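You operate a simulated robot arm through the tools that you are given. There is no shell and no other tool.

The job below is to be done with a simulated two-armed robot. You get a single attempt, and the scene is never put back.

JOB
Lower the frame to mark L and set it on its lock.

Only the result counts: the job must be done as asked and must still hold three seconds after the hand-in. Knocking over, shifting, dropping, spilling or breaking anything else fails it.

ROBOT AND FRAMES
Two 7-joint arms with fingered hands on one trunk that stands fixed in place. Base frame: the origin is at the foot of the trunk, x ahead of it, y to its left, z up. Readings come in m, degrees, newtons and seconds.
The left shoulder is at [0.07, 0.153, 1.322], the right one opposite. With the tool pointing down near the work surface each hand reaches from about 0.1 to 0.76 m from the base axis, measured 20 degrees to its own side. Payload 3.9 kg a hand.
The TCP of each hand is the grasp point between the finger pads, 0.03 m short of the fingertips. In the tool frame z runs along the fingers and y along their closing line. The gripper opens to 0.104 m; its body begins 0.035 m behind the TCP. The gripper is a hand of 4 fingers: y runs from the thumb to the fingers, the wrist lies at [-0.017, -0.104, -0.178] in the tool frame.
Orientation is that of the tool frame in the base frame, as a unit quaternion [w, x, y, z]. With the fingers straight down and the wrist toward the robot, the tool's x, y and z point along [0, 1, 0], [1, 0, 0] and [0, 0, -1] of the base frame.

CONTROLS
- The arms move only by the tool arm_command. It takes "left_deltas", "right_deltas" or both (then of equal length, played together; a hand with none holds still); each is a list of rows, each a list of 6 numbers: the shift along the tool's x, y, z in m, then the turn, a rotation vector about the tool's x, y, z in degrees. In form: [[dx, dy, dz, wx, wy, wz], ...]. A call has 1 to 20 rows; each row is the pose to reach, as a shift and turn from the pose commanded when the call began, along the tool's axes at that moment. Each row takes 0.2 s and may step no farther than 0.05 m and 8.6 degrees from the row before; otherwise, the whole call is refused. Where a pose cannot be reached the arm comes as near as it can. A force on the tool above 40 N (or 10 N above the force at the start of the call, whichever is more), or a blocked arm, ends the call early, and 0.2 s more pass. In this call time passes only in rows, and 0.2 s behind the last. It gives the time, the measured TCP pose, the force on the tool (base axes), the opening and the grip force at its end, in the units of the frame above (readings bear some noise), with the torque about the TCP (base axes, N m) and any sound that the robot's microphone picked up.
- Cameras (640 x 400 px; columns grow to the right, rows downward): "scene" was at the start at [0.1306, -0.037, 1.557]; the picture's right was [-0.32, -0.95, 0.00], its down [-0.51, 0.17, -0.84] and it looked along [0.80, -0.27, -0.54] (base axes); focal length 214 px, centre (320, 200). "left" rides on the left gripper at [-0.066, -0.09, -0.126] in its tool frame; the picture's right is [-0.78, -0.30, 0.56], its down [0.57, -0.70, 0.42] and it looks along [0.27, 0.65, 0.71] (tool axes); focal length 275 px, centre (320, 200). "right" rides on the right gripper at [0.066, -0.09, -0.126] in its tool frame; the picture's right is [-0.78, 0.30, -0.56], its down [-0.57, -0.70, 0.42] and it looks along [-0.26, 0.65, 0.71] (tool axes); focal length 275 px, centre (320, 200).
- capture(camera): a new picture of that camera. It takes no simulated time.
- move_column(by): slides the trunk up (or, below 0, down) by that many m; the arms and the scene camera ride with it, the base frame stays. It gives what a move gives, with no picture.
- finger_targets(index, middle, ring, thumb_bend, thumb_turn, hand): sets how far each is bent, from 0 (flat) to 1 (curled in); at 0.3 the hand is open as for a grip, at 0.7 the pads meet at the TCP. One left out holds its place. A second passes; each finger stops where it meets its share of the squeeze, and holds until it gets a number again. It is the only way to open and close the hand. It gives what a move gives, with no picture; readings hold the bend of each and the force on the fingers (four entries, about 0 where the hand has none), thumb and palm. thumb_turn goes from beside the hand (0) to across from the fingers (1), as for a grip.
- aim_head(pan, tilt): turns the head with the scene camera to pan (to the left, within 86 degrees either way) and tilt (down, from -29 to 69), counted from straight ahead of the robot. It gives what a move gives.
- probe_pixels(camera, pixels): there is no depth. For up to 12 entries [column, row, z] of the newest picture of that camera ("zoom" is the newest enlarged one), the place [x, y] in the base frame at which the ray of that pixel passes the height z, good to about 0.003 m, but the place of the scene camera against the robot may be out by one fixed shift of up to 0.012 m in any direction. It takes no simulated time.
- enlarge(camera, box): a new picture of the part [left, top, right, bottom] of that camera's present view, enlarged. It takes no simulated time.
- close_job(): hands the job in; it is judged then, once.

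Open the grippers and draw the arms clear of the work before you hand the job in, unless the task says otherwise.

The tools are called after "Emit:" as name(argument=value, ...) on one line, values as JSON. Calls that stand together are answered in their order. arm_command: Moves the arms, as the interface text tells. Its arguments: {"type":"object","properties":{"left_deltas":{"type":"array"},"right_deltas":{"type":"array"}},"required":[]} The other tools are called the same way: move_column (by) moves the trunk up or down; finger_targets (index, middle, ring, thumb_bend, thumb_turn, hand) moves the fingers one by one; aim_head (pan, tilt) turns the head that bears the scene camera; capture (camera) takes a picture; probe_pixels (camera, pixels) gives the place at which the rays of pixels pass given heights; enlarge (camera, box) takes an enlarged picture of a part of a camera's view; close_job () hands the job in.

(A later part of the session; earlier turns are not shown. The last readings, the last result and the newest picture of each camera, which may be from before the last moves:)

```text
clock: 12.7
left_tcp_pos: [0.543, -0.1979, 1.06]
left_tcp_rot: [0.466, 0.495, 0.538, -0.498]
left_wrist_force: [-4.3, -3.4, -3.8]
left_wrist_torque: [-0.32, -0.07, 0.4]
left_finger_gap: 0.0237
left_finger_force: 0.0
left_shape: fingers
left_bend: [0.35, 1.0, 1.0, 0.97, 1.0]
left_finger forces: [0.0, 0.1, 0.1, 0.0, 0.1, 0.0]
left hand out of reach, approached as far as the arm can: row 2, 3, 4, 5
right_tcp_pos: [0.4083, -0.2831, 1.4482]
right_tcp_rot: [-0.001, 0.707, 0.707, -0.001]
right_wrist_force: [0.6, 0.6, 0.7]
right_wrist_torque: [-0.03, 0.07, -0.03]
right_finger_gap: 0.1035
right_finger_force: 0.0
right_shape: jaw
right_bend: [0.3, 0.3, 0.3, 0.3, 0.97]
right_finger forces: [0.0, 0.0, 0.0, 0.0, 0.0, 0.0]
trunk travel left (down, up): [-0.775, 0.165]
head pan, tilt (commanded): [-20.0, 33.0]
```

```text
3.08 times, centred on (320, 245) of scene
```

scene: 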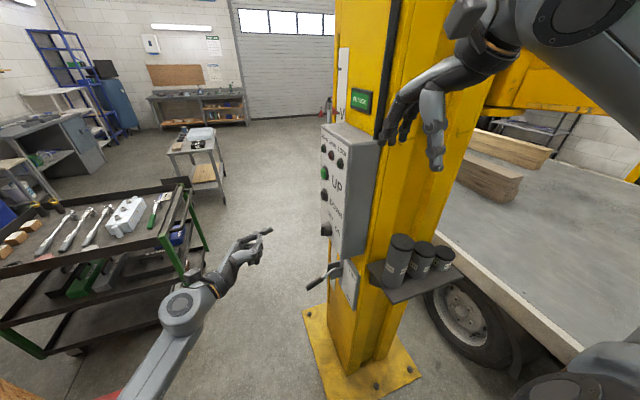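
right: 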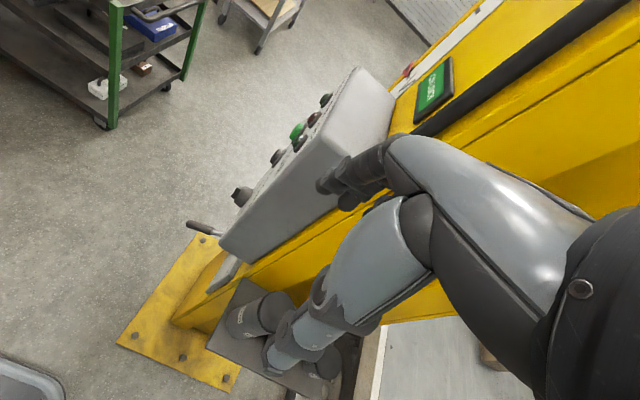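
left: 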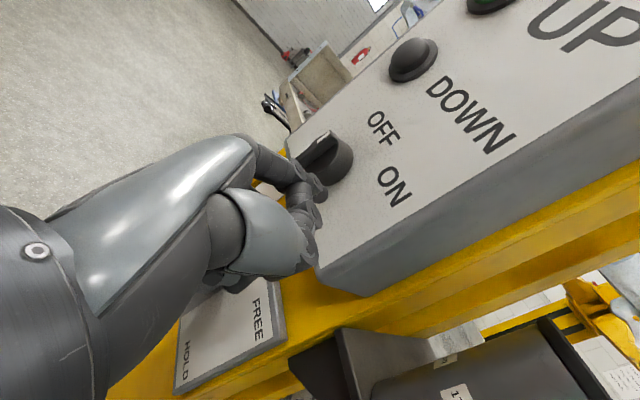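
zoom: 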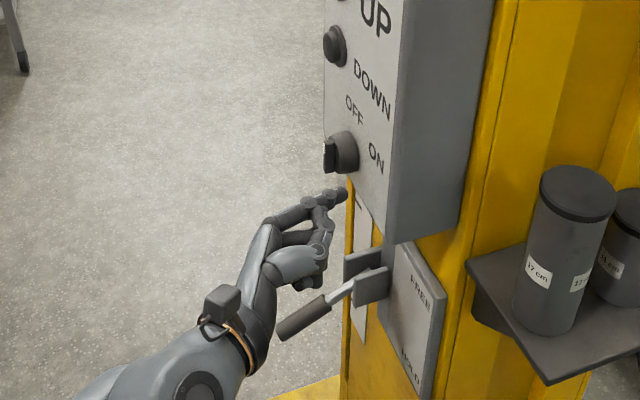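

The left arm met its reach limit and the reading shows a light contact (about 6 N), so I back it away from the panel at once. I also probe the shelf and cans from the right camera before lowering the trunk.

Emit:
arm_command(left_deltas=[[0, 0, -0.04, 0, 0, 0], [0, 0, -0.08, 0, 0, 0], [-0.02, 0, -0.12, 0, 0, 0], [-0.05, 0, -0.16, 0, 0, 0]])

Emit:
capture(camera="right")

Emit:
probe_pixels(camera="right", pixels=[[207, 348, 0.8], [207, 348, 1.0], [245, 280, 0.9], [245, 280, 1.1], [240, 315, 0.9], [240, 315, 1.0]])

Emit:
probe_pixels(camera="scene", pixels=[[392, 304, 0.8], [392, 304, 1.0], [369, 266, 0.8], [369, 266, 1.0], [402, 240, 0.9], [402, 240, 1.1]])

```text
clock: 13.7
left_tcp_pos: [0.5569, -0.0108, 1.0944]
left_tcp_rot: [0.501, 0.499, 0.499, -0.5]
left_wrist_force: [-0.1, -0.1, 0.8]
left_wrist_torque: [0.02, 0.03, -0.02]
left_finger_gap: 0.0233
left_finger_force: 0.0
left_shape: fingers
left_bend: [0.35, 1.0, 1.0, 0.97, 1.0]
left_finger forces: [0.0, 0.0, 0.0, 0.0, 0.0, 0.0]
right_tcp_pos: [0.4052, -0.2825, 1.4487]
right_tcp_rot: [0.001, 0.707, 0.707, 0.0]
right_wrist_force: [-0.2, 0.1, -0.9]
right_wrist_torque: [-0.01, 0.02, 0.01]
right_finger_gap: 0.1037
right_finger_force: 0.1
right_shape: jaw
right_bend: [0.3, 0.3, 0.3, 0.3, 0.97]
right_finger forces: [0.0, 0.0, 0.1, 0.1, 0.1, 0.0]
trunk travel left (down, up): [-0.775, 0.165]
head pan, tilt (commanded): [-20.0, 33.0]
```

```text
taken
```

right: 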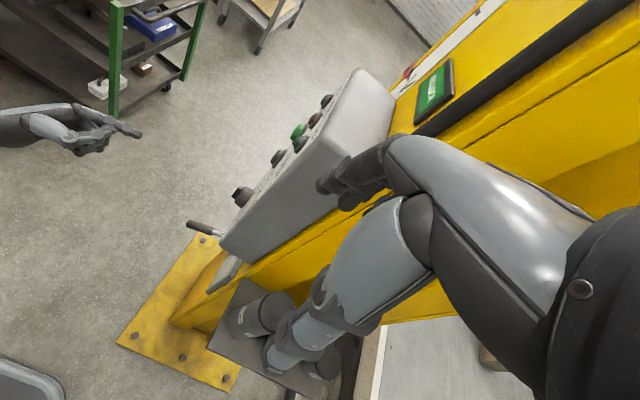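

```text
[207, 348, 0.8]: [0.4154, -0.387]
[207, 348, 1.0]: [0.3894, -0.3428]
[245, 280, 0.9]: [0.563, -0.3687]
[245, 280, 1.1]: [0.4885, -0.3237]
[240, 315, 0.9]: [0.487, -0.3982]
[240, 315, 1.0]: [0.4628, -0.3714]
```

```text
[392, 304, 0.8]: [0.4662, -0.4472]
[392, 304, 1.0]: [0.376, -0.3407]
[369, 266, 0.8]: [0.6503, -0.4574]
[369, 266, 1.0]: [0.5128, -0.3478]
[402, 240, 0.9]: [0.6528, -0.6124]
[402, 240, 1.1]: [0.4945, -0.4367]
```

The screen on the post looks changed in the right view at (435,90); I enlarge it and the knob.

Emit:
enlarge(camera="right", box=[380, 40, 480, 130])

Emit:
capture(camera="left")

Emit:
enlarge(camera="left", box=[300, 120, 460, 260])

Emit:
enlarge(camera="scene", box=[300, 70, 400, 250])

```text
4.44 times, centred on (430, 85) of right
```

zoom: 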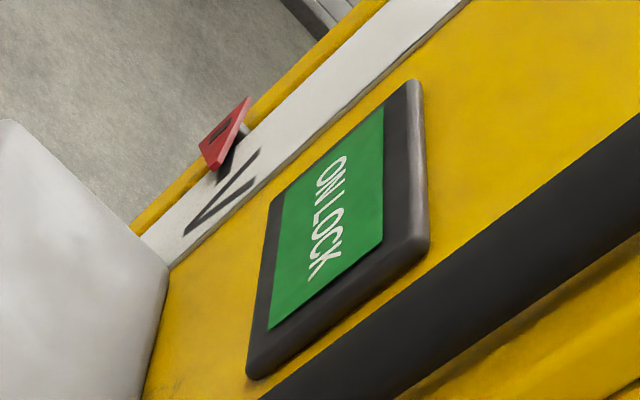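

```text
taken
```

left: 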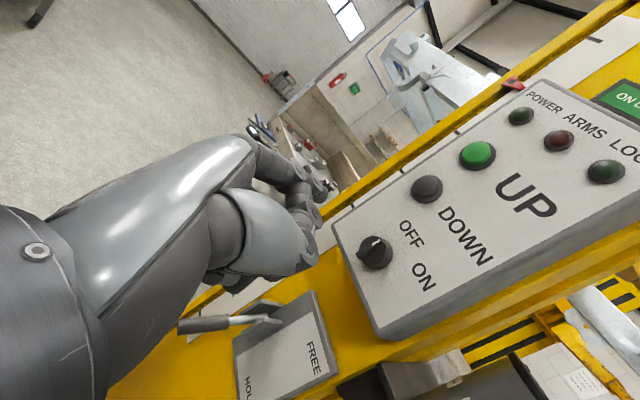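

```text
2.86 times, centred on (380, 190) of left
```

zoom: 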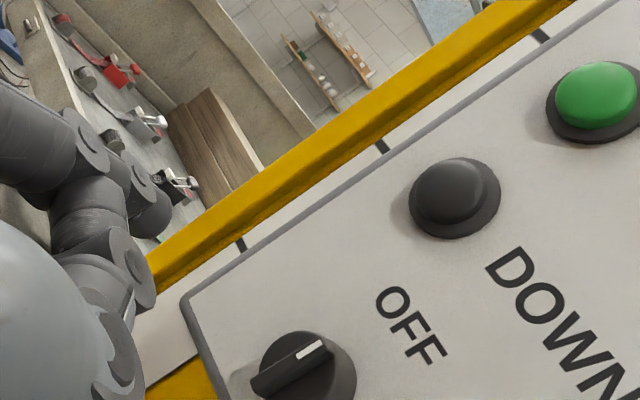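

```text
2.22 times, centred on (350, 160) of scene
```

zoom: 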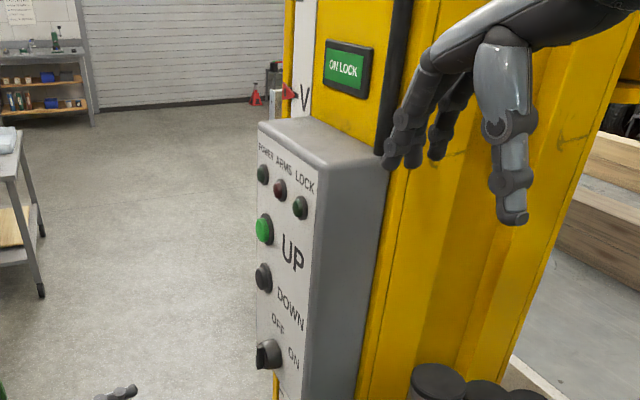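

The screen still reads ON LOCK and the knob is still at OFF. I lower the trunk 0.2 m for better reach (right fingertips would be at z≈1.22, still above the cans), after which I test the left arm's reach again.

Emit:
move_column(by=-0.2)

Emit:
arm_command(left_deltas=[[-0.03, 0, 0, 0, 0, 0], [-0.07, 0, 0, 0, 0, 0], [-0.11, 0, 0.02, 0, 0, 0], [-0.15, 0, 0.04, 0, 0, 0], [-0.165, -0.005, 0.07, 0, 0, 0], [-0.165, -0.005, 0.1, 0, 0, 0], [-0.165, -0.005, 0.13, 0, 0, 0]])

Emit:
capture(camera="scene")

Emit:
capture(camera="left")

```text
clock: 15.9
left_tcp_pos: [0.5579, -0.0125, 0.8942]
left_tcp_rot: [0.5, 0.499, 0.5, -0.5]
left_wrist_force: [0.8, -0.9, -0.4]
left_wrist_torque: [0.01, 0.01, 0.03]
left_finger_gap: 0.0235
left_finger_force: 0.0
left_shape: fingers
left_bend: [0.35, 1.0, 1.0, 0.97, 1.0]
left_finger forces: [0.0, 0.0, 0.1, 0.1, 0.0, 0.0]
right_tcp_pos: [0.4041, -0.2858, 1.2483]
right_tcp_rot: [0.0, 0.707, 0.707, -0.001]
right_wrist_force: [-1.0, 0.3, -0.1]
right_wrist_torque: [0.02, 0.03, -0.02]
right_finger_gap: 0.1037
right_finger_force: 0.0
right_shape: jaw
right_bend: [0.3, 0.3, 0.3, 0.3, 0.97]
right_finger forces: [0.0, 0.0, 0.0, 0.0, 0.0, 0.0]
trunk travel left (down, up): [-0.575, 0.365]
head pan, tilt (commanded): [-20.0, 33.0]
```

```text
clock: 17.5
left_tcp_pos: [0.5514, -0.1401, 1.0613]
left_tcp_rot: [0.499, 0.5, 0.5, -0.5]
left_wrist_force: [0.2, -0.7, -0.4]
left_wrist_torque: [0.02, 0.0, 0.03]
left_finger_gap: 0.0234
left_finger_force: 0.1
left_shape: fingers
left_bend: [0.35, 1.0, 1.0, 0.97, 1.0]
left_finger forces: [0.0, 0.1, 0.1, 0.1, 0.0, 0.1]
right_tcp_pos: [0.406, -0.2872, 1.247]
right_tcp_rot: [-0.001, 0.707, 0.707, 0.001]
right_wrist_force: [-0.8, 0.1, 0.9]
right_wrist_torque: [0.04, 0.0, 0.01]
right_finger_gap: 0.1037
right_finger_force: 0.1
right_shape: jaw
right_bend: [0.3, 0.3, 0.3, 0.3, 0.97]
right_finger forces: [0.0, 0.0, 0.0, 0.0, 0.0, 0.1]
trunk travel left (down, up): [-0.575, 0.365]
head pan, tilt (commanded): [-20.0, 33.0]
```

```text
taken
```

scene: 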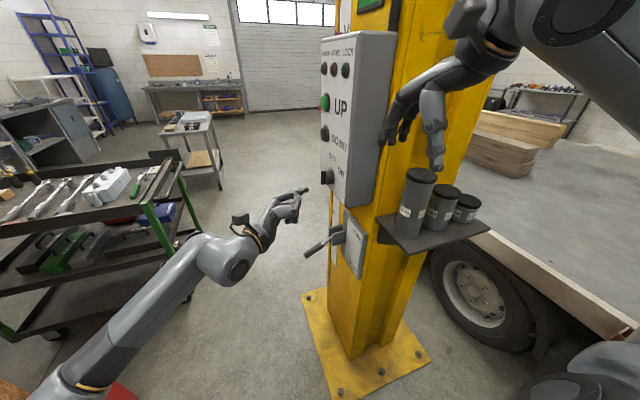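

```text
taken
```

left: 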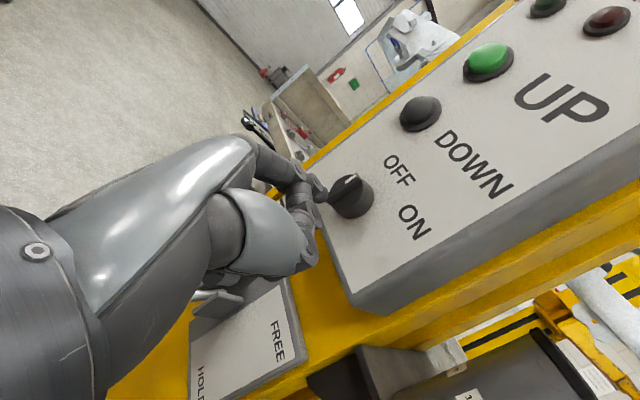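

Reach is fine now. I enlarge the knob in the left view for a more exact position.

Emit:
enlarge(camera="left", box=[280, 150, 440, 260])

Emit:
probe_pixels(camera="zoom", pixels=[[290, 168, 1.0], [290, 168, 1.1], [270, 190, 1.0], [270, 190, 1.1]])

Emit:
enlarge(camera="scene", box=[270, 130, 380, 260])

```text
3.64 times, centred on (360, 205) of left
```

zoom: 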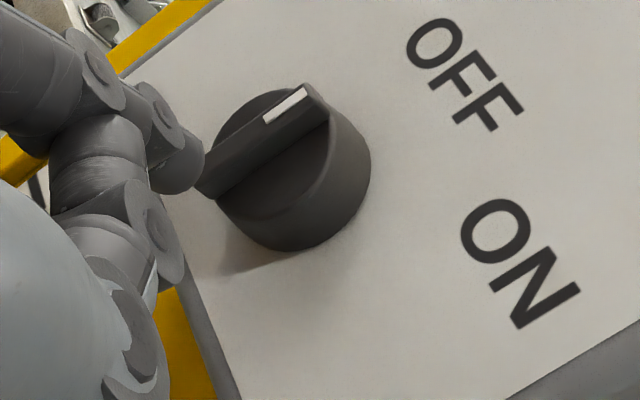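

```text
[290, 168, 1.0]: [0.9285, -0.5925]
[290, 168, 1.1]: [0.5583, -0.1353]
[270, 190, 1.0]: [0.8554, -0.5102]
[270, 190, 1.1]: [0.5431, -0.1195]
```

```text
3.08 times, centred on (325, 195) of scene
```

zoom: 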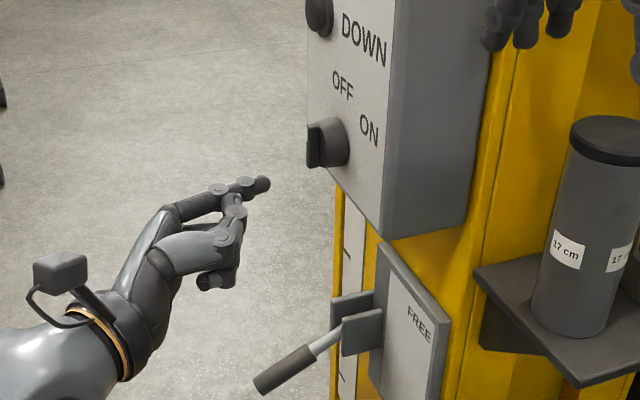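

The knob axis comes out near (0.639, 1.078), radius about 0.022. I lower the tip a little and advance toward the blank panel area right-below the knob.

Emit:
arm_command(left_deltas=[[0.01, 0, 0.02, 0, 0, 0], [0.015, 0, 0.04, 0, 0, 0], [0.015, 0, 0.055, 0, 0, 0], [0.015, 0, 0.065, 0, 0, 0], [0.015, 0, 0.075, 0, 0, 0]])

Emit:
capture(camera="left")

Emit:
enlarge(camera="scene", box=[280, 130, 380, 250])

Emit:
capture(camera="right")

```text
clock: 18.7
left_tcp_pos: [0.553, -0.2175, 1.0447]
left_tcp_rot: [0.5, 0.5, 0.5, -0.5]
left_wrist_force: [1.4, -0.9, -0.3]
left_wrist_torque: [0.01, -0.01, 0.02]
left_finger_gap: 0.0235
left_finger_force: 0.2
left_shape: fingers
left_bend: [0.35, 1.0, 1.0, 0.97, 1.0]
left_finger forces: [0.0, 0.1, 0.0, 0.0, 0.0, 0.0]
right_tcp_pos: [0.4049, -0.286, 1.2476]
right_tcp_rot: [0.0, 0.707, 0.707, 0.001]
right_wrist_force: [-1.0, 0.2, -0.3]
right_wrist_torque: [0.0, -0.04, 0.02]
right_finger_gap: 0.1038
right_finger_force: 0.0
right_shape: jaw
right_bend: [0.3, 0.3, 0.3, 0.3, 0.97]
right_finger forces: [0.0, 0.0, 0.1, 0.0, 0.1, 0.0]
trunk travel left (down, up): [-0.575, 0.365]
head pan, tilt (commanded): [-20.0, 33.0]
```

```text
taken
```

left: 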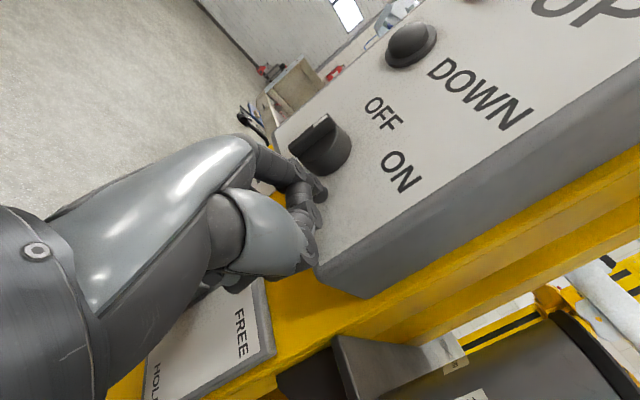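

```text
3.33 times, centred on (330, 190) of scene
```

zoom: 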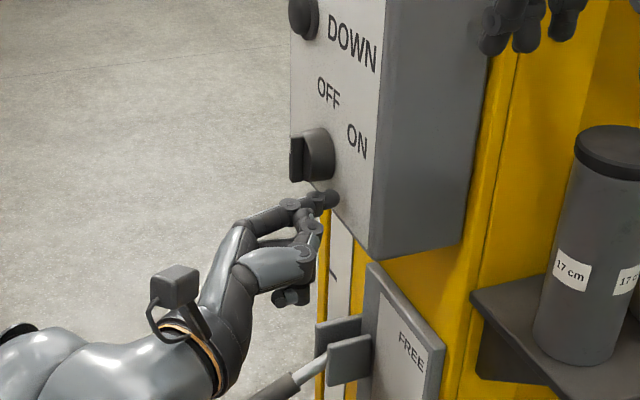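

```text
taken
```

right: 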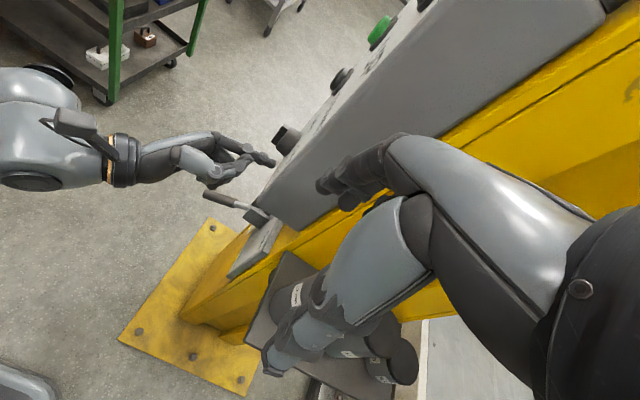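

The right camera sees the fingertip and the panel edge-on. I enlarge it to read the gap between the tip and the face.

Emit:
enlarge(camera="right", box=[220, 100, 340, 220])

Emit:
probe_pixels(camera="right", pixels=[[274, 160, 1.06], [274, 160, 1.1], [340, 74, 1.186], [377, 28, 1.263], [280, 135, 1.078], [290, 125, 1.078]])

```text
3.33 times, centred on (280, 160) of right
```

zoom: 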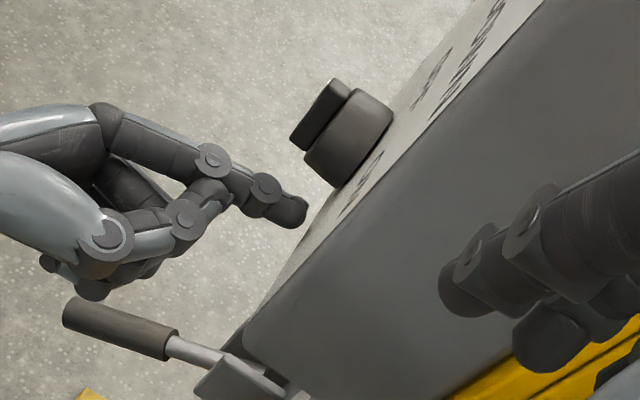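

```text
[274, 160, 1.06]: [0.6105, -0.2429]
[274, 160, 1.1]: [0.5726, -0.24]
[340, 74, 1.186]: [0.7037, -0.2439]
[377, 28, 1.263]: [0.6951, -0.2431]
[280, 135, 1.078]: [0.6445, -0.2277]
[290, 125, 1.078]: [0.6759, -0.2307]
```

Tip is ~1–1.5 cm from the face, lying just below-right of the knob. I probe the wing and cap edges in this zoomed view to learn how far the wing stands out.

Emit:
probe_pixels(camera="zoom", pixels=[[333, 80, 1.1], [292, 145, 1.055], [352, 89, 1.1], [305, 156, 1.057], [390, 118, 1.09], [333, 186, 1.06], [303, 210, 1.06], [285, 225, 1.06], [270, 185, 1.06], [236, 205, 1.05], [205, 190, 1.05]])

```text
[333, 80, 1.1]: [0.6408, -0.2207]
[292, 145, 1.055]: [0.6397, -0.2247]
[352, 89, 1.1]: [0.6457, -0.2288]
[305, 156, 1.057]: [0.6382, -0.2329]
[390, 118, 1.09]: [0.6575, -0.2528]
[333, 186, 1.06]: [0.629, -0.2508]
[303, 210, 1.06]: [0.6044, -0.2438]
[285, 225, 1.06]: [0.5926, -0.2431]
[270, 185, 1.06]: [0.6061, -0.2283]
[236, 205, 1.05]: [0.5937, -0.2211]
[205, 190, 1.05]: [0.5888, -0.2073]
```

The wing stands from y≈-0.231 to -0.222 and my tip is at y≈-0.244, so I back off 1.5 cm and sweep +x at z≈1.06 to push the wing's lower end, turning the knob clockwise to ON.

Emit:
arm_command(left_deltas=[[0, 0, -0.008, 0, 0, 0], [0, 0, -0.015, 0, 0, 0], [0, 0.01, -0.015, 0, 0, 0], [0, 0.018, -0.015, 0, 0, 0], [0, 0.024, -0.015, 0, 0, 0]])

Emit:
enlarge(camera="right", box=[220, 100, 340, 220])

Emit:
enlarge(camera="scene", box=[280, 130, 380, 250])

```text
clock: 19.9
left_tcp_pos: [0.5755, -0.2025, 1.0448]
left_tcp_rot: [0.5, 0.499, 0.5, -0.5]
left_wrist_force: [0.7, -0.1, 0.6]
left_wrist_torque: [0.0, 0.0, 0.01]
left_finger_gap: 0.0233
left_finger_force: 0.0
left_shape: fingers
left_bend: [0.35, 1.0, 1.0, 0.97, 1.0]
left_finger forces: [0.1, 0.1, 0.0, 0.0, 0.0, 0.0]
right_tcp_pos: [0.4067, -0.2859, 1.2474]
right_tcp_rot: [-0.001, 0.707, 0.707, -0.001]
right_wrist_force: [-1.0, -1.1, 0.1]
right_wrist_torque: [0.01, -0.01, 0.05]
right_finger_gap: 0.1036
right_finger_force: 0.1
right_shape: jaw
right_bend: [0.3, 0.3, 0.3, 0.3, 0.97]
right_finger forces: [0.0, 0.0, 0.0, 0.0, 0.0, 0.0]
trunk travel left (down, up): [-0.575, 0.365]
head pan, tilt (commanded): [-20.0, 33.0]
```

```text
3.33 times, centred on (280, 160) of right
```

zoom: 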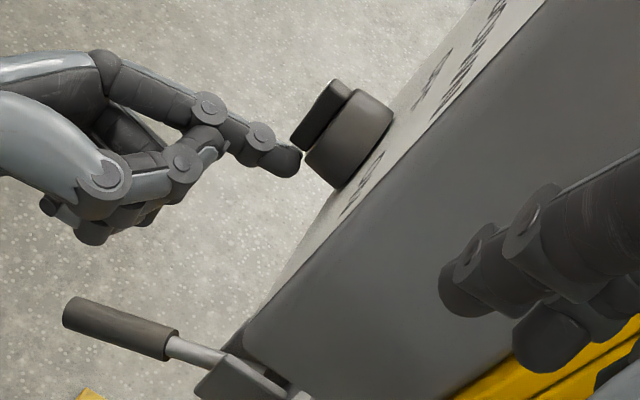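

```text
3.33 times, centred on (330, 190) of scene
```

zoom: 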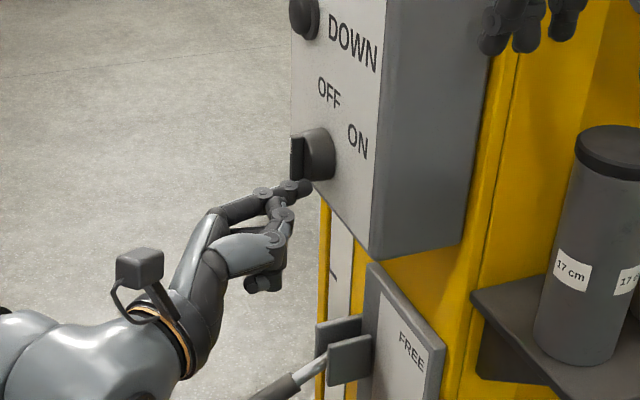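

The tip is right next to the wing's lower end with no force yet. I raise it 3 mm and keep sweeping +x.

Emit:
arm_command(left_deltas=[[-0.003, 0, 0, 0, 0, 0], [-0.003, 0.006, 0, 0, 0, 0], [-0.003, 0.012, 0, 0, 0, 0], [-0.003, 0.018, 0, 0, 0, 0]])

Emit:
enlarge(camera="right", box=[220, 100, 340, 220])

Emit:
enlarge(camera="scene", box=[290, 30, 380, 220])

Emit:
capture(camera="left")

```text
clock: 20.9
left_tcp_pos: [0.5949, -0.2013, 1.0482]
left_tcp_rot: [0.501, 0.5, 0.5, -0.5]
left_wrist_force: [0.2, 0.9, -0.5]
left_wrist_torque: [-0.02, 0.01, 0.08]
left_finger_gap: 0.0229
left_finger_force: 0.5
left_shape: fingers
left_bend: [0.36, 1.0, 1.0, 0.97, 1.0]
left_finger forces: [1.8, 0.0, 0.1, 0.1, 0.0, 0.0]
right_tcp_pos: [0.4041, -0.2853, 1.2484]
right_tcp_rot: [0.0, 0.706, 0.708, 0.0]
right_wrist_force: [0.1, 0.1, 0.4]
right_wrist_torque: [-0.03, 0.0, -0.02]
right_finger_gap: 0.1036
right_finger_force: 0.2
right_shape: jaw
right_bend: [0.3, 0.3, 0.3, 0.3, 0.97]
right_finger forces: [0.0, 0.0, 0.1, 0.0, 0.0, 0.0]
trunk travel left (down, up): [-0.575, 0.365]
head pan, tilt (commanded): [-20.0, 33.0]
```

```text
3.33 times, centred on (280, 160) of right
```

zoom: 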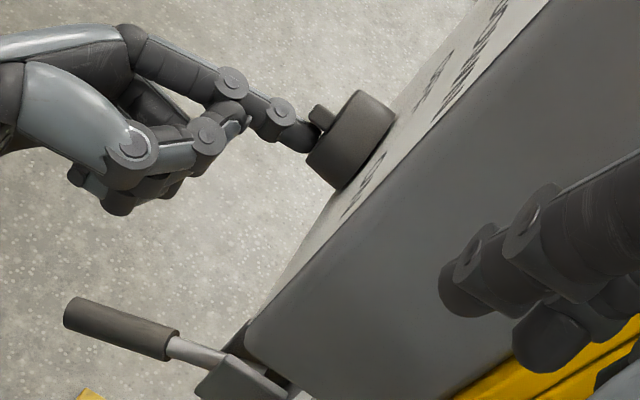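

```text
2.11 times, centred on (335, 125) of scene
```

zoom: 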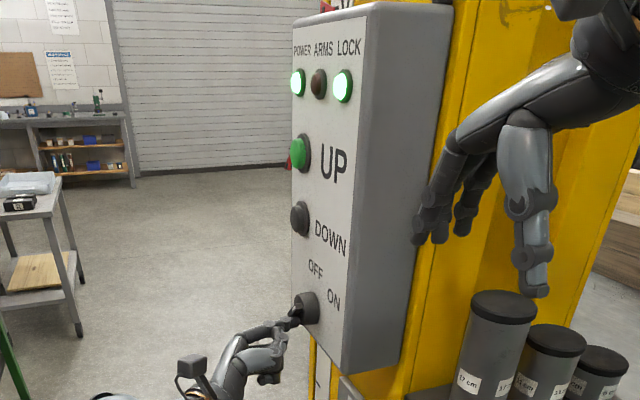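

```text
taken
```

left: 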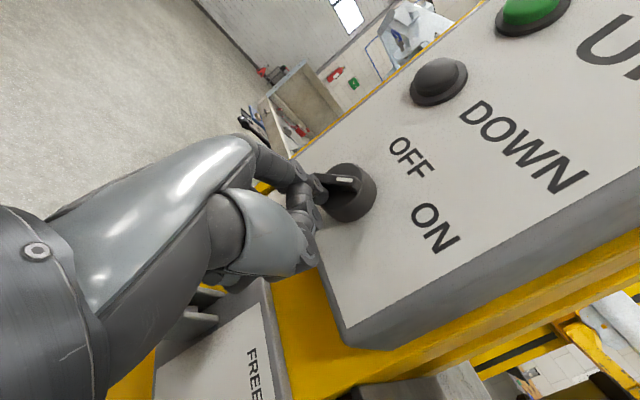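

The POWER and LOCK lamps are now lit, and the knob has turned partway (wing at (345,180)). I push a little farther to be sure it is fully at ON.

Emit:
arm_command(left_deltas=[[0, 0.003, 0, 0, 0, 0], [0, 0.006, 0, 0, 0, 0]])

Emit:
capture(camera="left")

Emit:
enlarge(camera="left", box=[290, 120, 470, 270])

```text
clock: 21.5
left_tcp_pos: [0.6003, -0.2017, 1.0483]
left_tcp_rot: [0.501, 0.5, 0.5, -0.5]
left_wrist_force: [-2.2, 1.9, -1.2]
left_wrist_torque: [-0.03, 0.02, 0.03]
left_finger_gap: 0.0226
left_finger_force: 2.3
left_shape: fingers
left_bend: [0.36, 1.0, 1.0, 0.97, 1.0]
left_finger forces: [4.9, 0.0, 0.0, 0.1, 0.2, 0.0]
right_tcp_pos: [0.4055, -0.2853, 1.2491]
right_tcp_rot: [0.0, 0.707, 0.707, 0.0]
right_wrist_force: [0.7, 0.3, 0.5]
right_wrist_torque: [0.03, 0.02, 0.0]
right_finger_gap: 0.1035
right_finger_force: 0.1
right_shape: jaw
right_bend: [0.3, 0.3, 0.3, 0.3, 0.97]
right_finger forces: [0.0, 0.0, 0.0, 0.1, 0.1, 0.1]
trunk travel left (down, up): [-0.575, 0.365]
head pan, tilt (commanded): [-20.0, 33.0]
```

```text
taken
```

left: 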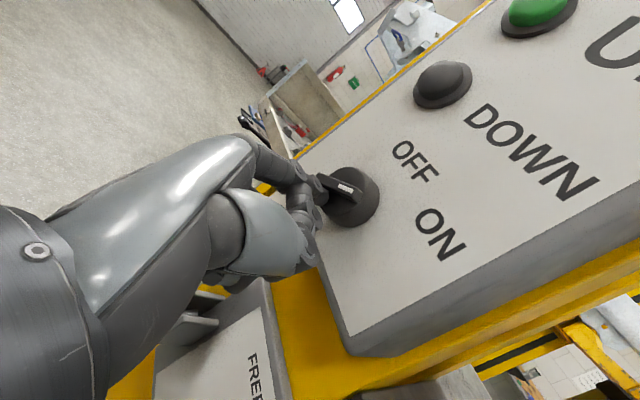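

```text
2.67 times, centred on (380, 195) of left
```

zoom: 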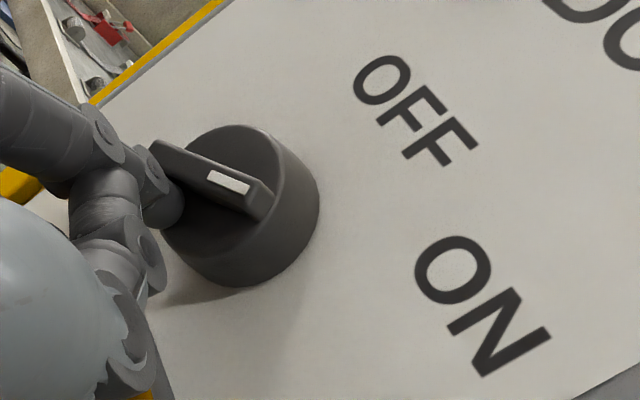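

The knob now points at ON. I retreat the finger and bring the index tip in front of the UP button.

Emit:
arm_command(left_deltas=[[0, -0.015, 0, 0, 0, 0], [0, -0.02, -0.04, 0, 0, 0], [-0.04, -0.02, -0.05, 0, 0, 0], [-0.08, 0, -0.05, 0, 0, 0], [-0.12, 0.02, -0.05, 0, 0, 0], [-0.16, 0.035, -0.05, 0, 0, 0], [-0.2, 0.04, -0.05, 0, 0, 0]])

Emit:
capture(camera="left")

Emit:
capture(camera="right")

Emit:
capture(camera="scene")

```text
clock: 23.1
left_tcp_pos: [0.6409, -0.1519, 1.2485]
left_tcp_rot: [0.5, 0.5, 0.5, -0.5]
left_wrist_force: [0.5, 0.0, -0.8]
left_wrist_torque: [0.03, -0.02, 0.0]
left_finger_gap: 0.0233
left_finger_force: 0.0
left_shape: fingers
left_bend: [0.35, 1.0, 1.0, 0.97, 1.0]
left_finger forces: [0.0, 0.0, 0.0, 0.1, 0.0, 0.0]
right_tcp_pos: [0.4042, -0.2855, 1.2485]
right_tcp_rot: [0.001, 0.707, 0.707, 0.001]
right_wrist_force: [-0.2, -0.3, 0.2]
right_wrist_torque: [-0.01, -0.01, 0.01]
right_finger_gap: 0.1037
right_finger_force: 0.1
right_shape: jaw
right_bend: [0.3, 0.3, 0.3, 0.3, 0.97]
right_finger forces: [0.0, 0.1, 0.1, 0.1, 0.0, 0.0]
trunk travel left (down, up): [-0.575, 0.365]
head pan, tilt (commanded): [-20.0, 33.0]
```

```text
taken
```

left: 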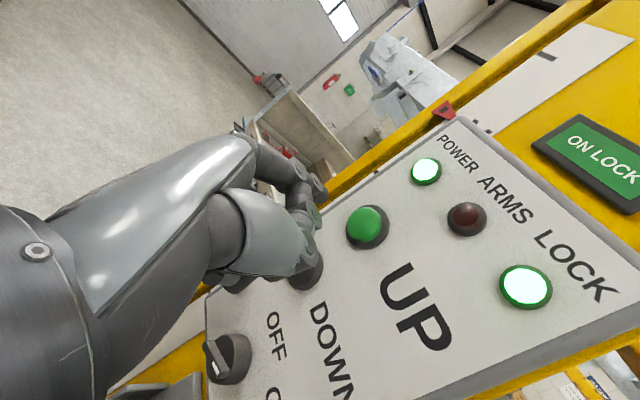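

```text
taken
```

right: 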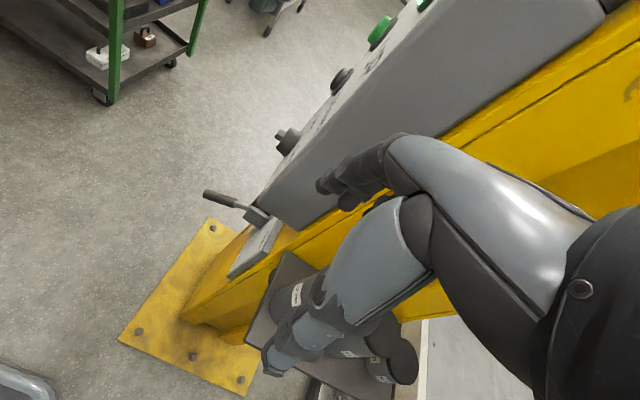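

```text
taken
```

scene: 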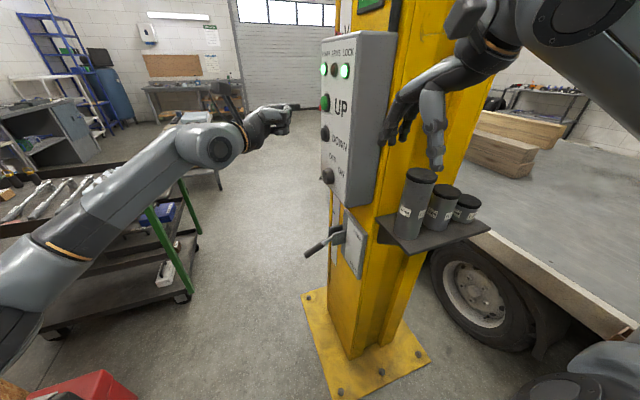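

POWER and LOCK are lit, ARMS is dark. I probe the UP cap centre (367,224) and the lamps from this view to check alignment before pressing.

Emit:
probe_pixels(camera="left", pixels=[[366, 224, 1.25], [366, 224, 1.28], [444, 112, 1.4], [444, 112, 1.45], [321, 195, 1.25], [321, 195, 1.28]])

Emit:
probe_pixels(camera="right", pixels=[[372, 30, 1.263], [388, 22, 1.27], [378, 45, 1.25]])

Emit:
enlarge(camera="right", box=[300, 0, 460, 100])

```text
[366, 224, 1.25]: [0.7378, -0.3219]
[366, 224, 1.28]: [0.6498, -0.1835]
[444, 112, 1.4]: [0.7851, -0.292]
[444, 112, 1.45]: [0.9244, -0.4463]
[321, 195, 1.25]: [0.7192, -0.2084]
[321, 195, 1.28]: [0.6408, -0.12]
```

```text
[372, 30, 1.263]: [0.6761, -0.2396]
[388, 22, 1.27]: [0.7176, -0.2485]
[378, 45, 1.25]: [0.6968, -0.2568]
```

```text
4.00 times, centred on (380, 50) of right
```

zoom: 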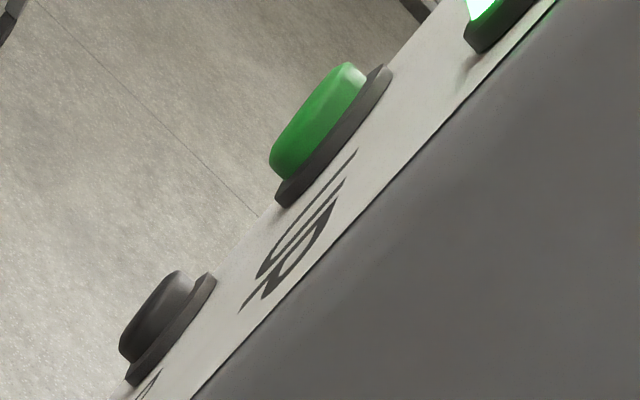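

The UP cap centre is near (0.6845, -0.238, 1.268). I align and give a short press on UP (about 0.4 s), then pull off, to see how the lift reacts.

Emit:
arm_command(left_deltas=[[-0.007, -0.005, 0.02, 0, 0, 0], [-0.007, -0.005, 0.045, 0, 0, 0], [-0.007, -0.005, 0.058, 0, 0, 0], [-0.007, -0.005, 0.066, 0, 0, 0], [-0.007, -0.005, 0.07, 0, 0, 0], [-0.007, -0.005, 0.07, 0, 0, 0], [-0.007, -0.005, 0.05, 0, 0, 0]])

Emit:
capture(camera="left")

Emit:
capture(camera="right")

```text
clock: 24.7
left_tcp_pos: [0.6329, -0.2032, 1.2576]
left_tcp_rot: [-0.499, -0.501, -0.499, 0.501]
left_wrist_force: [0.7, -0.3, -0.2]
left_wrist_torque: [0.01, -0.02, -0.01]
left_finger_gap: 0.0238
left_finger_force: 0.0
left_shape: fingers
left_bend: [0.35, 1.0, 1.0, 0.97, 1.0]
left_finger forces: [0.0, 0.0, 0.1, 0.0, 0.1, 0.0]
right_tcp_pos: [0.4034, -0.2853, 1.2485]
right_tcp_rot: [0.001, 0.707, 0.707, 0.001]
right_wrist_force: [0.7, 0.5, 0.8]
right_wrist_torque: [0.0, -0.02, 0.0]
right_finger_gap: 0.1037
right_finger_force: 0.1
right_shape: jaw
right_bend: [0.3, 0.3, 0.3, 0.3, 0.97]
right_finger forces: [0.0, 0.1, 0.0, 0.0, 0.0, 0.1]
trunk travel left (down, up): [-0.575, 0.365]
head pan, tilt (commanded): [-20.0, 33.0]
```

```text
taken
```

left: 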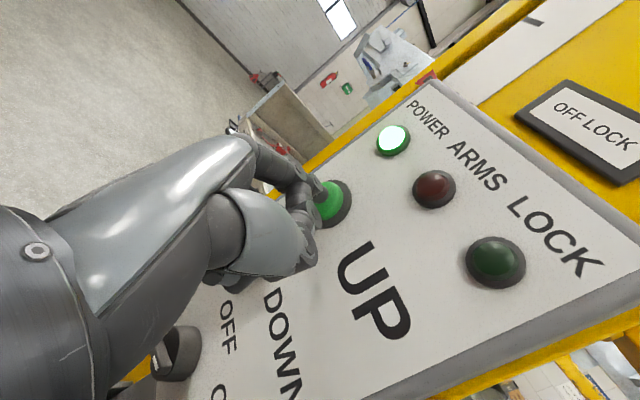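

```text
taken
```

right: 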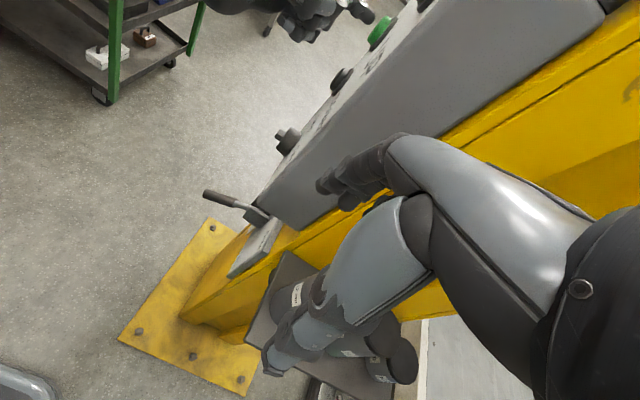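

It works: the screen now reads OFF LOCK and the LOCK lamp went out. I zoom on the pointer to see how far the frame rose.

Emit:
enlarge(camera="left", box=[380, 20, 540, 130])

Emit:
enlarge(camera="scene", box=[300, 0, 400, 60])

```text
3.64 times, centred on (460, 75) of left
```

zoom: 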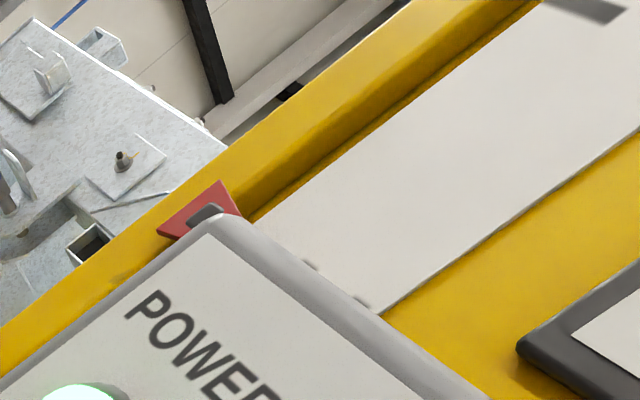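

```text
6.40 times, centred on (350, 30) of scene
```

zoom: 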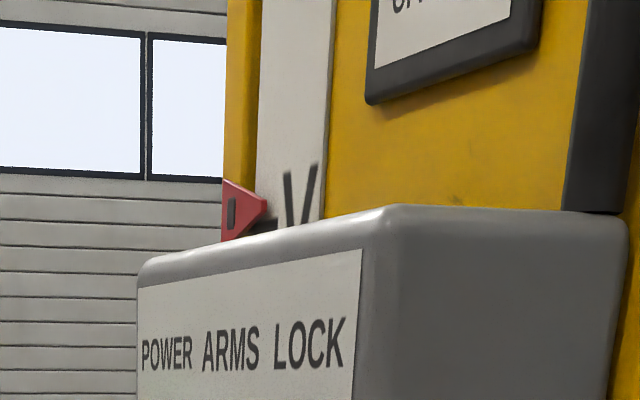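

The pointer is about 1.4 cm above V. Next is the lock lever; I zoom in on it from the scene and right cameras and probe its ends.

Emit:
enlarge(camera="scene", box=[290, 205, 380, 285])

Emit:
probe_pixels(camera="zoom", pixels=[[105, 285, 0.7], [105, 285, 0.9], [210, 230, 0.8], [210, 230, 1.0], [290, 190, 0.8], [290, 190, 1.0]])

Emit:
enlarge(camera="right", box=[190, 160, 310, 290])

```text
5.00 times, centred on (335, 245) of scene
```

zoom: 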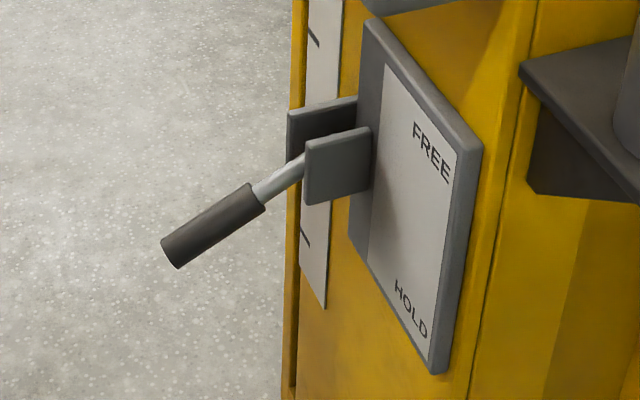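

```text
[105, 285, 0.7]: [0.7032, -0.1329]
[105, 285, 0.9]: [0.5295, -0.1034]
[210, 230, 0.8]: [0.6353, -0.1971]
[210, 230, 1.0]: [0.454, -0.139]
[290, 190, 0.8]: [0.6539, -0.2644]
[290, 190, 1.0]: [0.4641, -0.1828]
```

```text
3.08 times, centred on (250, 225) of right
```

zoom: 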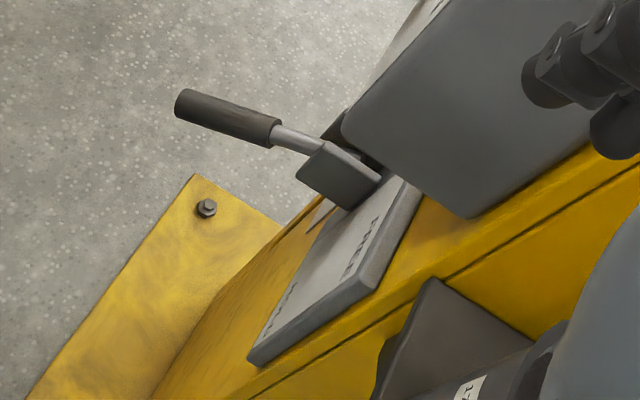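

I probe the lever tip, handle inner end and root in both views for triangulation.

Emit:
probe_pixels(camera="zoom", pixels=[[183, 105, 0.7], [183, 105, 0.9], [272, 133, 0.8], [272, 133, 1.0], [322, 152, 0.8], [322, 152, 1.0], [380, 178, 0.8], [380, 178, 1.0], [255, 355, 0.6], [255, 355, 0.9], [400, 180, 0.8], [400, 180, 1.0]])

Emit:
enlarge(camera="scene", box=[290, 205, 380, 285])

Emit:
probe_pixels(camera="zoom", pixels=[[173, 253, 0.7], [173, 253, 0.9], [257, 196, 0.8], [257, 196, 1.0], [302, 168, 0.8], [302, 168, 1.0], [372, 155, 0.8], [372, 155, 1.0], [437, 372, 0.6], [437, 372, 0.9], [365, 20, 0.8], [365, 20, 1.0]])

```text
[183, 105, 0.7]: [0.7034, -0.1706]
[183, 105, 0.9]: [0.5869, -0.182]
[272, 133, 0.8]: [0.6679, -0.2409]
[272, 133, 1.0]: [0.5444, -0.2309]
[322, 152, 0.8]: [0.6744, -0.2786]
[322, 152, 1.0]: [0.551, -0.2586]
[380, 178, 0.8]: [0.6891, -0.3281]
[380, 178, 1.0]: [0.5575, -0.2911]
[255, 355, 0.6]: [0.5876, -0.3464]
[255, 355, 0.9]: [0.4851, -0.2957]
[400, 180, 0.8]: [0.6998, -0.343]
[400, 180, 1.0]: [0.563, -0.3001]
```

```text
5.00 times, centred on (335, 245) of scene
```

zoom: 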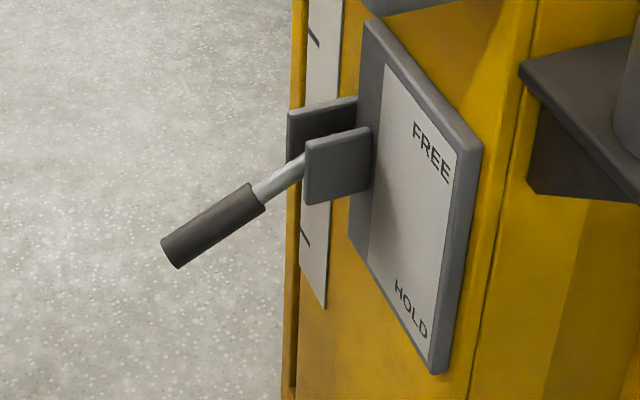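

```text
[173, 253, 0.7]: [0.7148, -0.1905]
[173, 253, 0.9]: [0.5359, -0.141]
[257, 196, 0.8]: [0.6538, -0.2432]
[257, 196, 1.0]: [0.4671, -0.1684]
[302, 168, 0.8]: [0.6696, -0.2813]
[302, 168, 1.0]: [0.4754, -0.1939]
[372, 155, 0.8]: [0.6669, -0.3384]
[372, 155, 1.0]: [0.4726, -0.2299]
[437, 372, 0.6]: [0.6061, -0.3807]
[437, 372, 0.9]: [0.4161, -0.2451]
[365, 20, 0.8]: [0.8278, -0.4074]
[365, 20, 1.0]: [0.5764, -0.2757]
```

Lever measured: tip ≈ (0.682, -0.172, 0.737), root ≈ (0.685, -0.28, 0.78), pointing about 22° below level, at HOLD. I draw the left hand back from the panel to measure DOWN properly, and bring the right hand down and to the left, clear of the shelf and cans.

Emit:
arm_command(left_deltas=[[0, 0, -0.03, 0, 0, 0], [0, 0, -0.06, 0, 0, 0], [0.01, 0, -0.08, 0, 0, 0], [0.03, 0, -0.09, 0, 0, 0], [0.05, 0, -0.09, 0, 0, 0]], right_deltas=[[0.04, 0, 0.02, 0, 0, 0], [0.08, 0.005, 0.05, 0, 0, 0], [0.116, 0.01, 0.08, 0, 0, 0], [0.116, 0.015, 0.12, 0, 0, 0], [0.116, 0.015, 0.16, 0, 0, 0]])

Emit:
capture(camera="left")

Emit:
capture(camera="scene")

Emit:
capture(camera="right")

```text
refused: row 2 steps farther than a row can; nothing moved
```

```text
taken
```

left: 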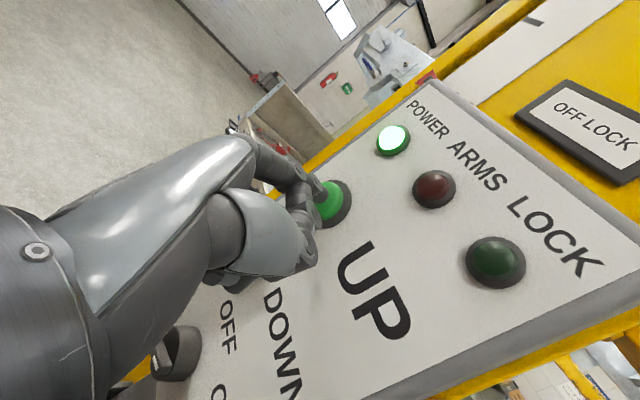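

```text
taken
```

scene: 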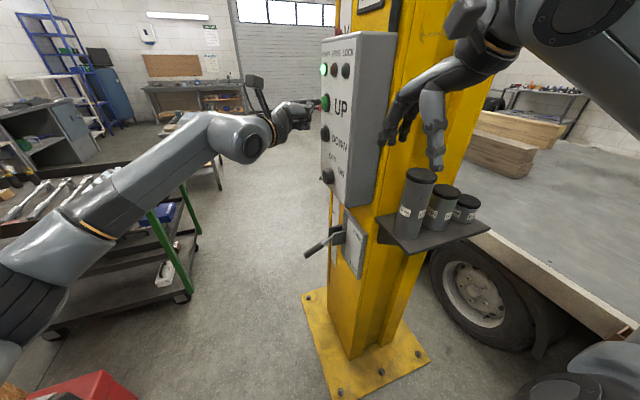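

```text
taken
```

right: 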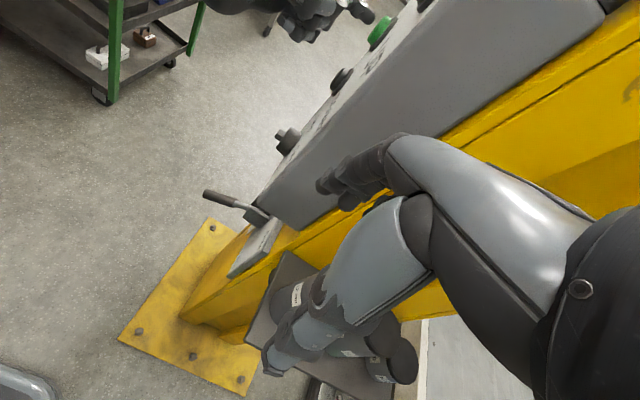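

The call was refused because one row's step was slightly over 0.05 m; nothing moved. I resend it with smaller steps.

Emit:
arm_command(left_deltas=[[0, 0, -0.03, 0, 0, 0], [0, 0, -0.06, 0, 0, 0], [0.01, 0, -0.08, 0, 0, 0], [0.03, 0, -0.09, 0, 0, 0], [0.05, 0, -0.09, 0, 0, 0], [0.05, 0, -0.09, 0, 0, 0]], right_deltas=[[0.03, 0, 0.015, 0, 0, 0], [0.06, 0.005, 0.04, 0, 0, 0], [0.09, 0.01, 0.07, 0, 0, 0], [0.116, 0.015, 0.1, 0, 0, 0], [0.116, 0.015, 0.13, 0, 0, 0], [0.116, 0.015, 0.16, 0, 0, 0]])

Emit:
capture(camera="left")

Emit:
capture(camera="scene")

Emit:
capture(camera="right")

```text
clock: 26.1
left_tcp_pos: [0.634, -0.11, 1.205]
left_tcp_rot: [0.501, 0.5, 0.499, -0.5]
left_wrist_force: [0.2, 0.4, 1.1]
left_wrist_torque: [0.04, 0.0, 0.01]
left_finger_gap: 0.0233
left_finger_force: 0.1
left_shape: fingers
left_bend: [0.35, 1.0, 1.0, 0.97, 1.0]
left_finger forces: [0.1, 0.0, 0.1, 0.1, 0.0, 0.1]
right_tcp_pos: [0.4234, -0.1611, 1.1091]
right_tcp_rot: [0.006, 0.699, 0.715, -0.004]
right_wrist_force: [0.4, -1.3, -6.0]
right_wrist_torque: [0.11, -0.03, -0.02]
right_finger_gap: 0.1039
right_finger_force: 0.1
right_shape: jaw
right_bend: [0.3, 0.3, 0.3, 0.3, 0.97]
right_finger forces: [0.0, 0.0, 0.0, 0.0, 0.0, 0.0]
right hand out of reach, approached as far as the arm can: row 5, 6
trunk travel left (down, up): [-0.575, 0.365]
head pan, tilt (commanded): [-20.0, 33.0]
```

```text
taken
```

left: 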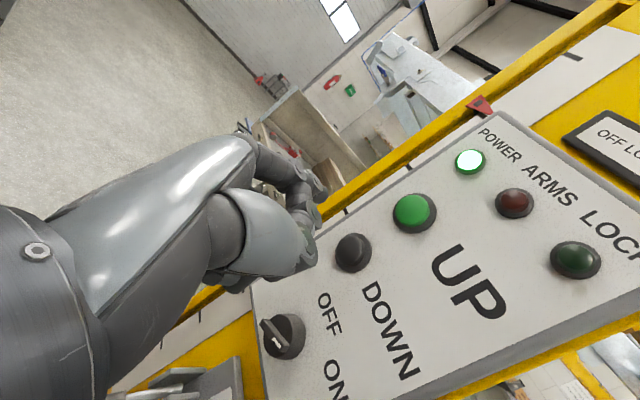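

```text
taken
```

scene: 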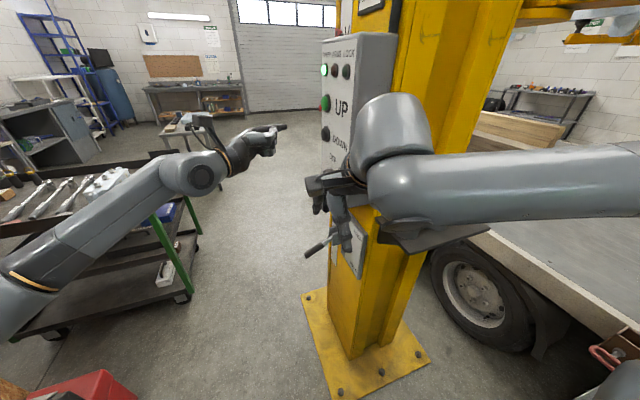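

```text
taken
```

right: 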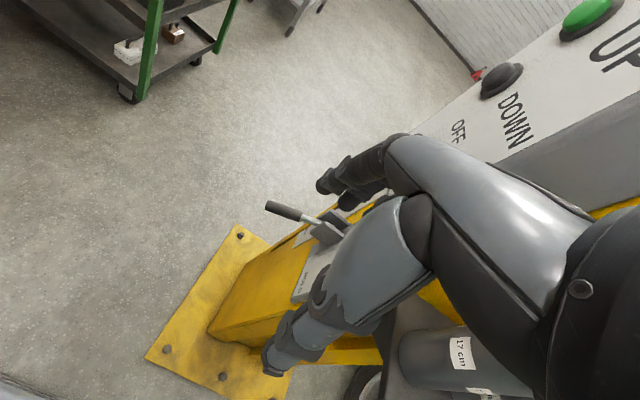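

The right arm ran out of reach and its forearm is swung out low over the shelf at (450,190) in the scene, near the cans. I lift it straight back up at once and check the cans.

Emit:
arm_command(right_deltas=[[0, 0, -0.03, 0, 0, 0], [0, 0, -0.06, 0, 0, 0], [0, 0, -0.1, 0, 0, 0], [0, 0, -0.14, 0, 0, 0], [0, 0, -0.18, 0, 0, 0]])

Emit:
capture(camera="scene")

Emit:
capture(camera="right")

```text
clock: 27.3
left_tcp_pos: [0.6353, -0.1112, 1.2046]
left_tcp_rot: [0.501, 0.499, 0.499, -0.5]
left_wrist_force: [-0.8, -0.7, 0.2]
left_wrist_torque: [0.03, -0.02, 0.01]
left_finger_gap: 0.0232
left_finger_force: 0.0
left_shape: fingers
left_bend: [0.35, 1.0, 1.0, 0.97, 1.0]
left_finger forces: [0.0, 0.1, 0.0, 0.0, 0.0, 0.0]
right_tcp_pos: [0.4254, -0.1644, 1.2842]
right_tcp_rot: [0.0, 0.707, 0.707, 0.0]
right_wrist_force: [-0.9, -0.3, -0.3]
right_wrist_torque: [0.01, -0.02, 0.01]
right_finger_gap: 0.1039
right_finger_force: 0.0
right_shape: jaw
right_bend: [0.3, 0.3, 0.3, 0.3, 0.97]
right_finger forces: [0.0, 0.1, 0.0, 0.1, 0.0, 0.0]
trunk travel left (down, up): [-0.575, 0.365]
head pan, tilt (commanded): [-20.0, 33.0]
```

```text
taken
```

scene: 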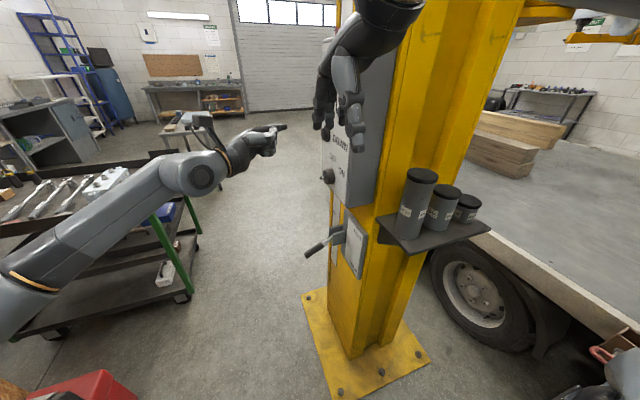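

```text
taken
```

right: 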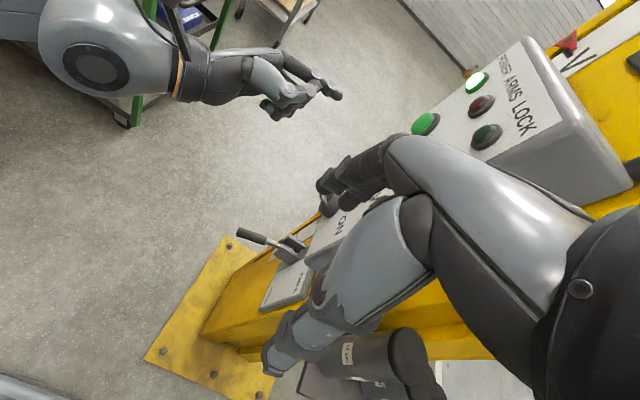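

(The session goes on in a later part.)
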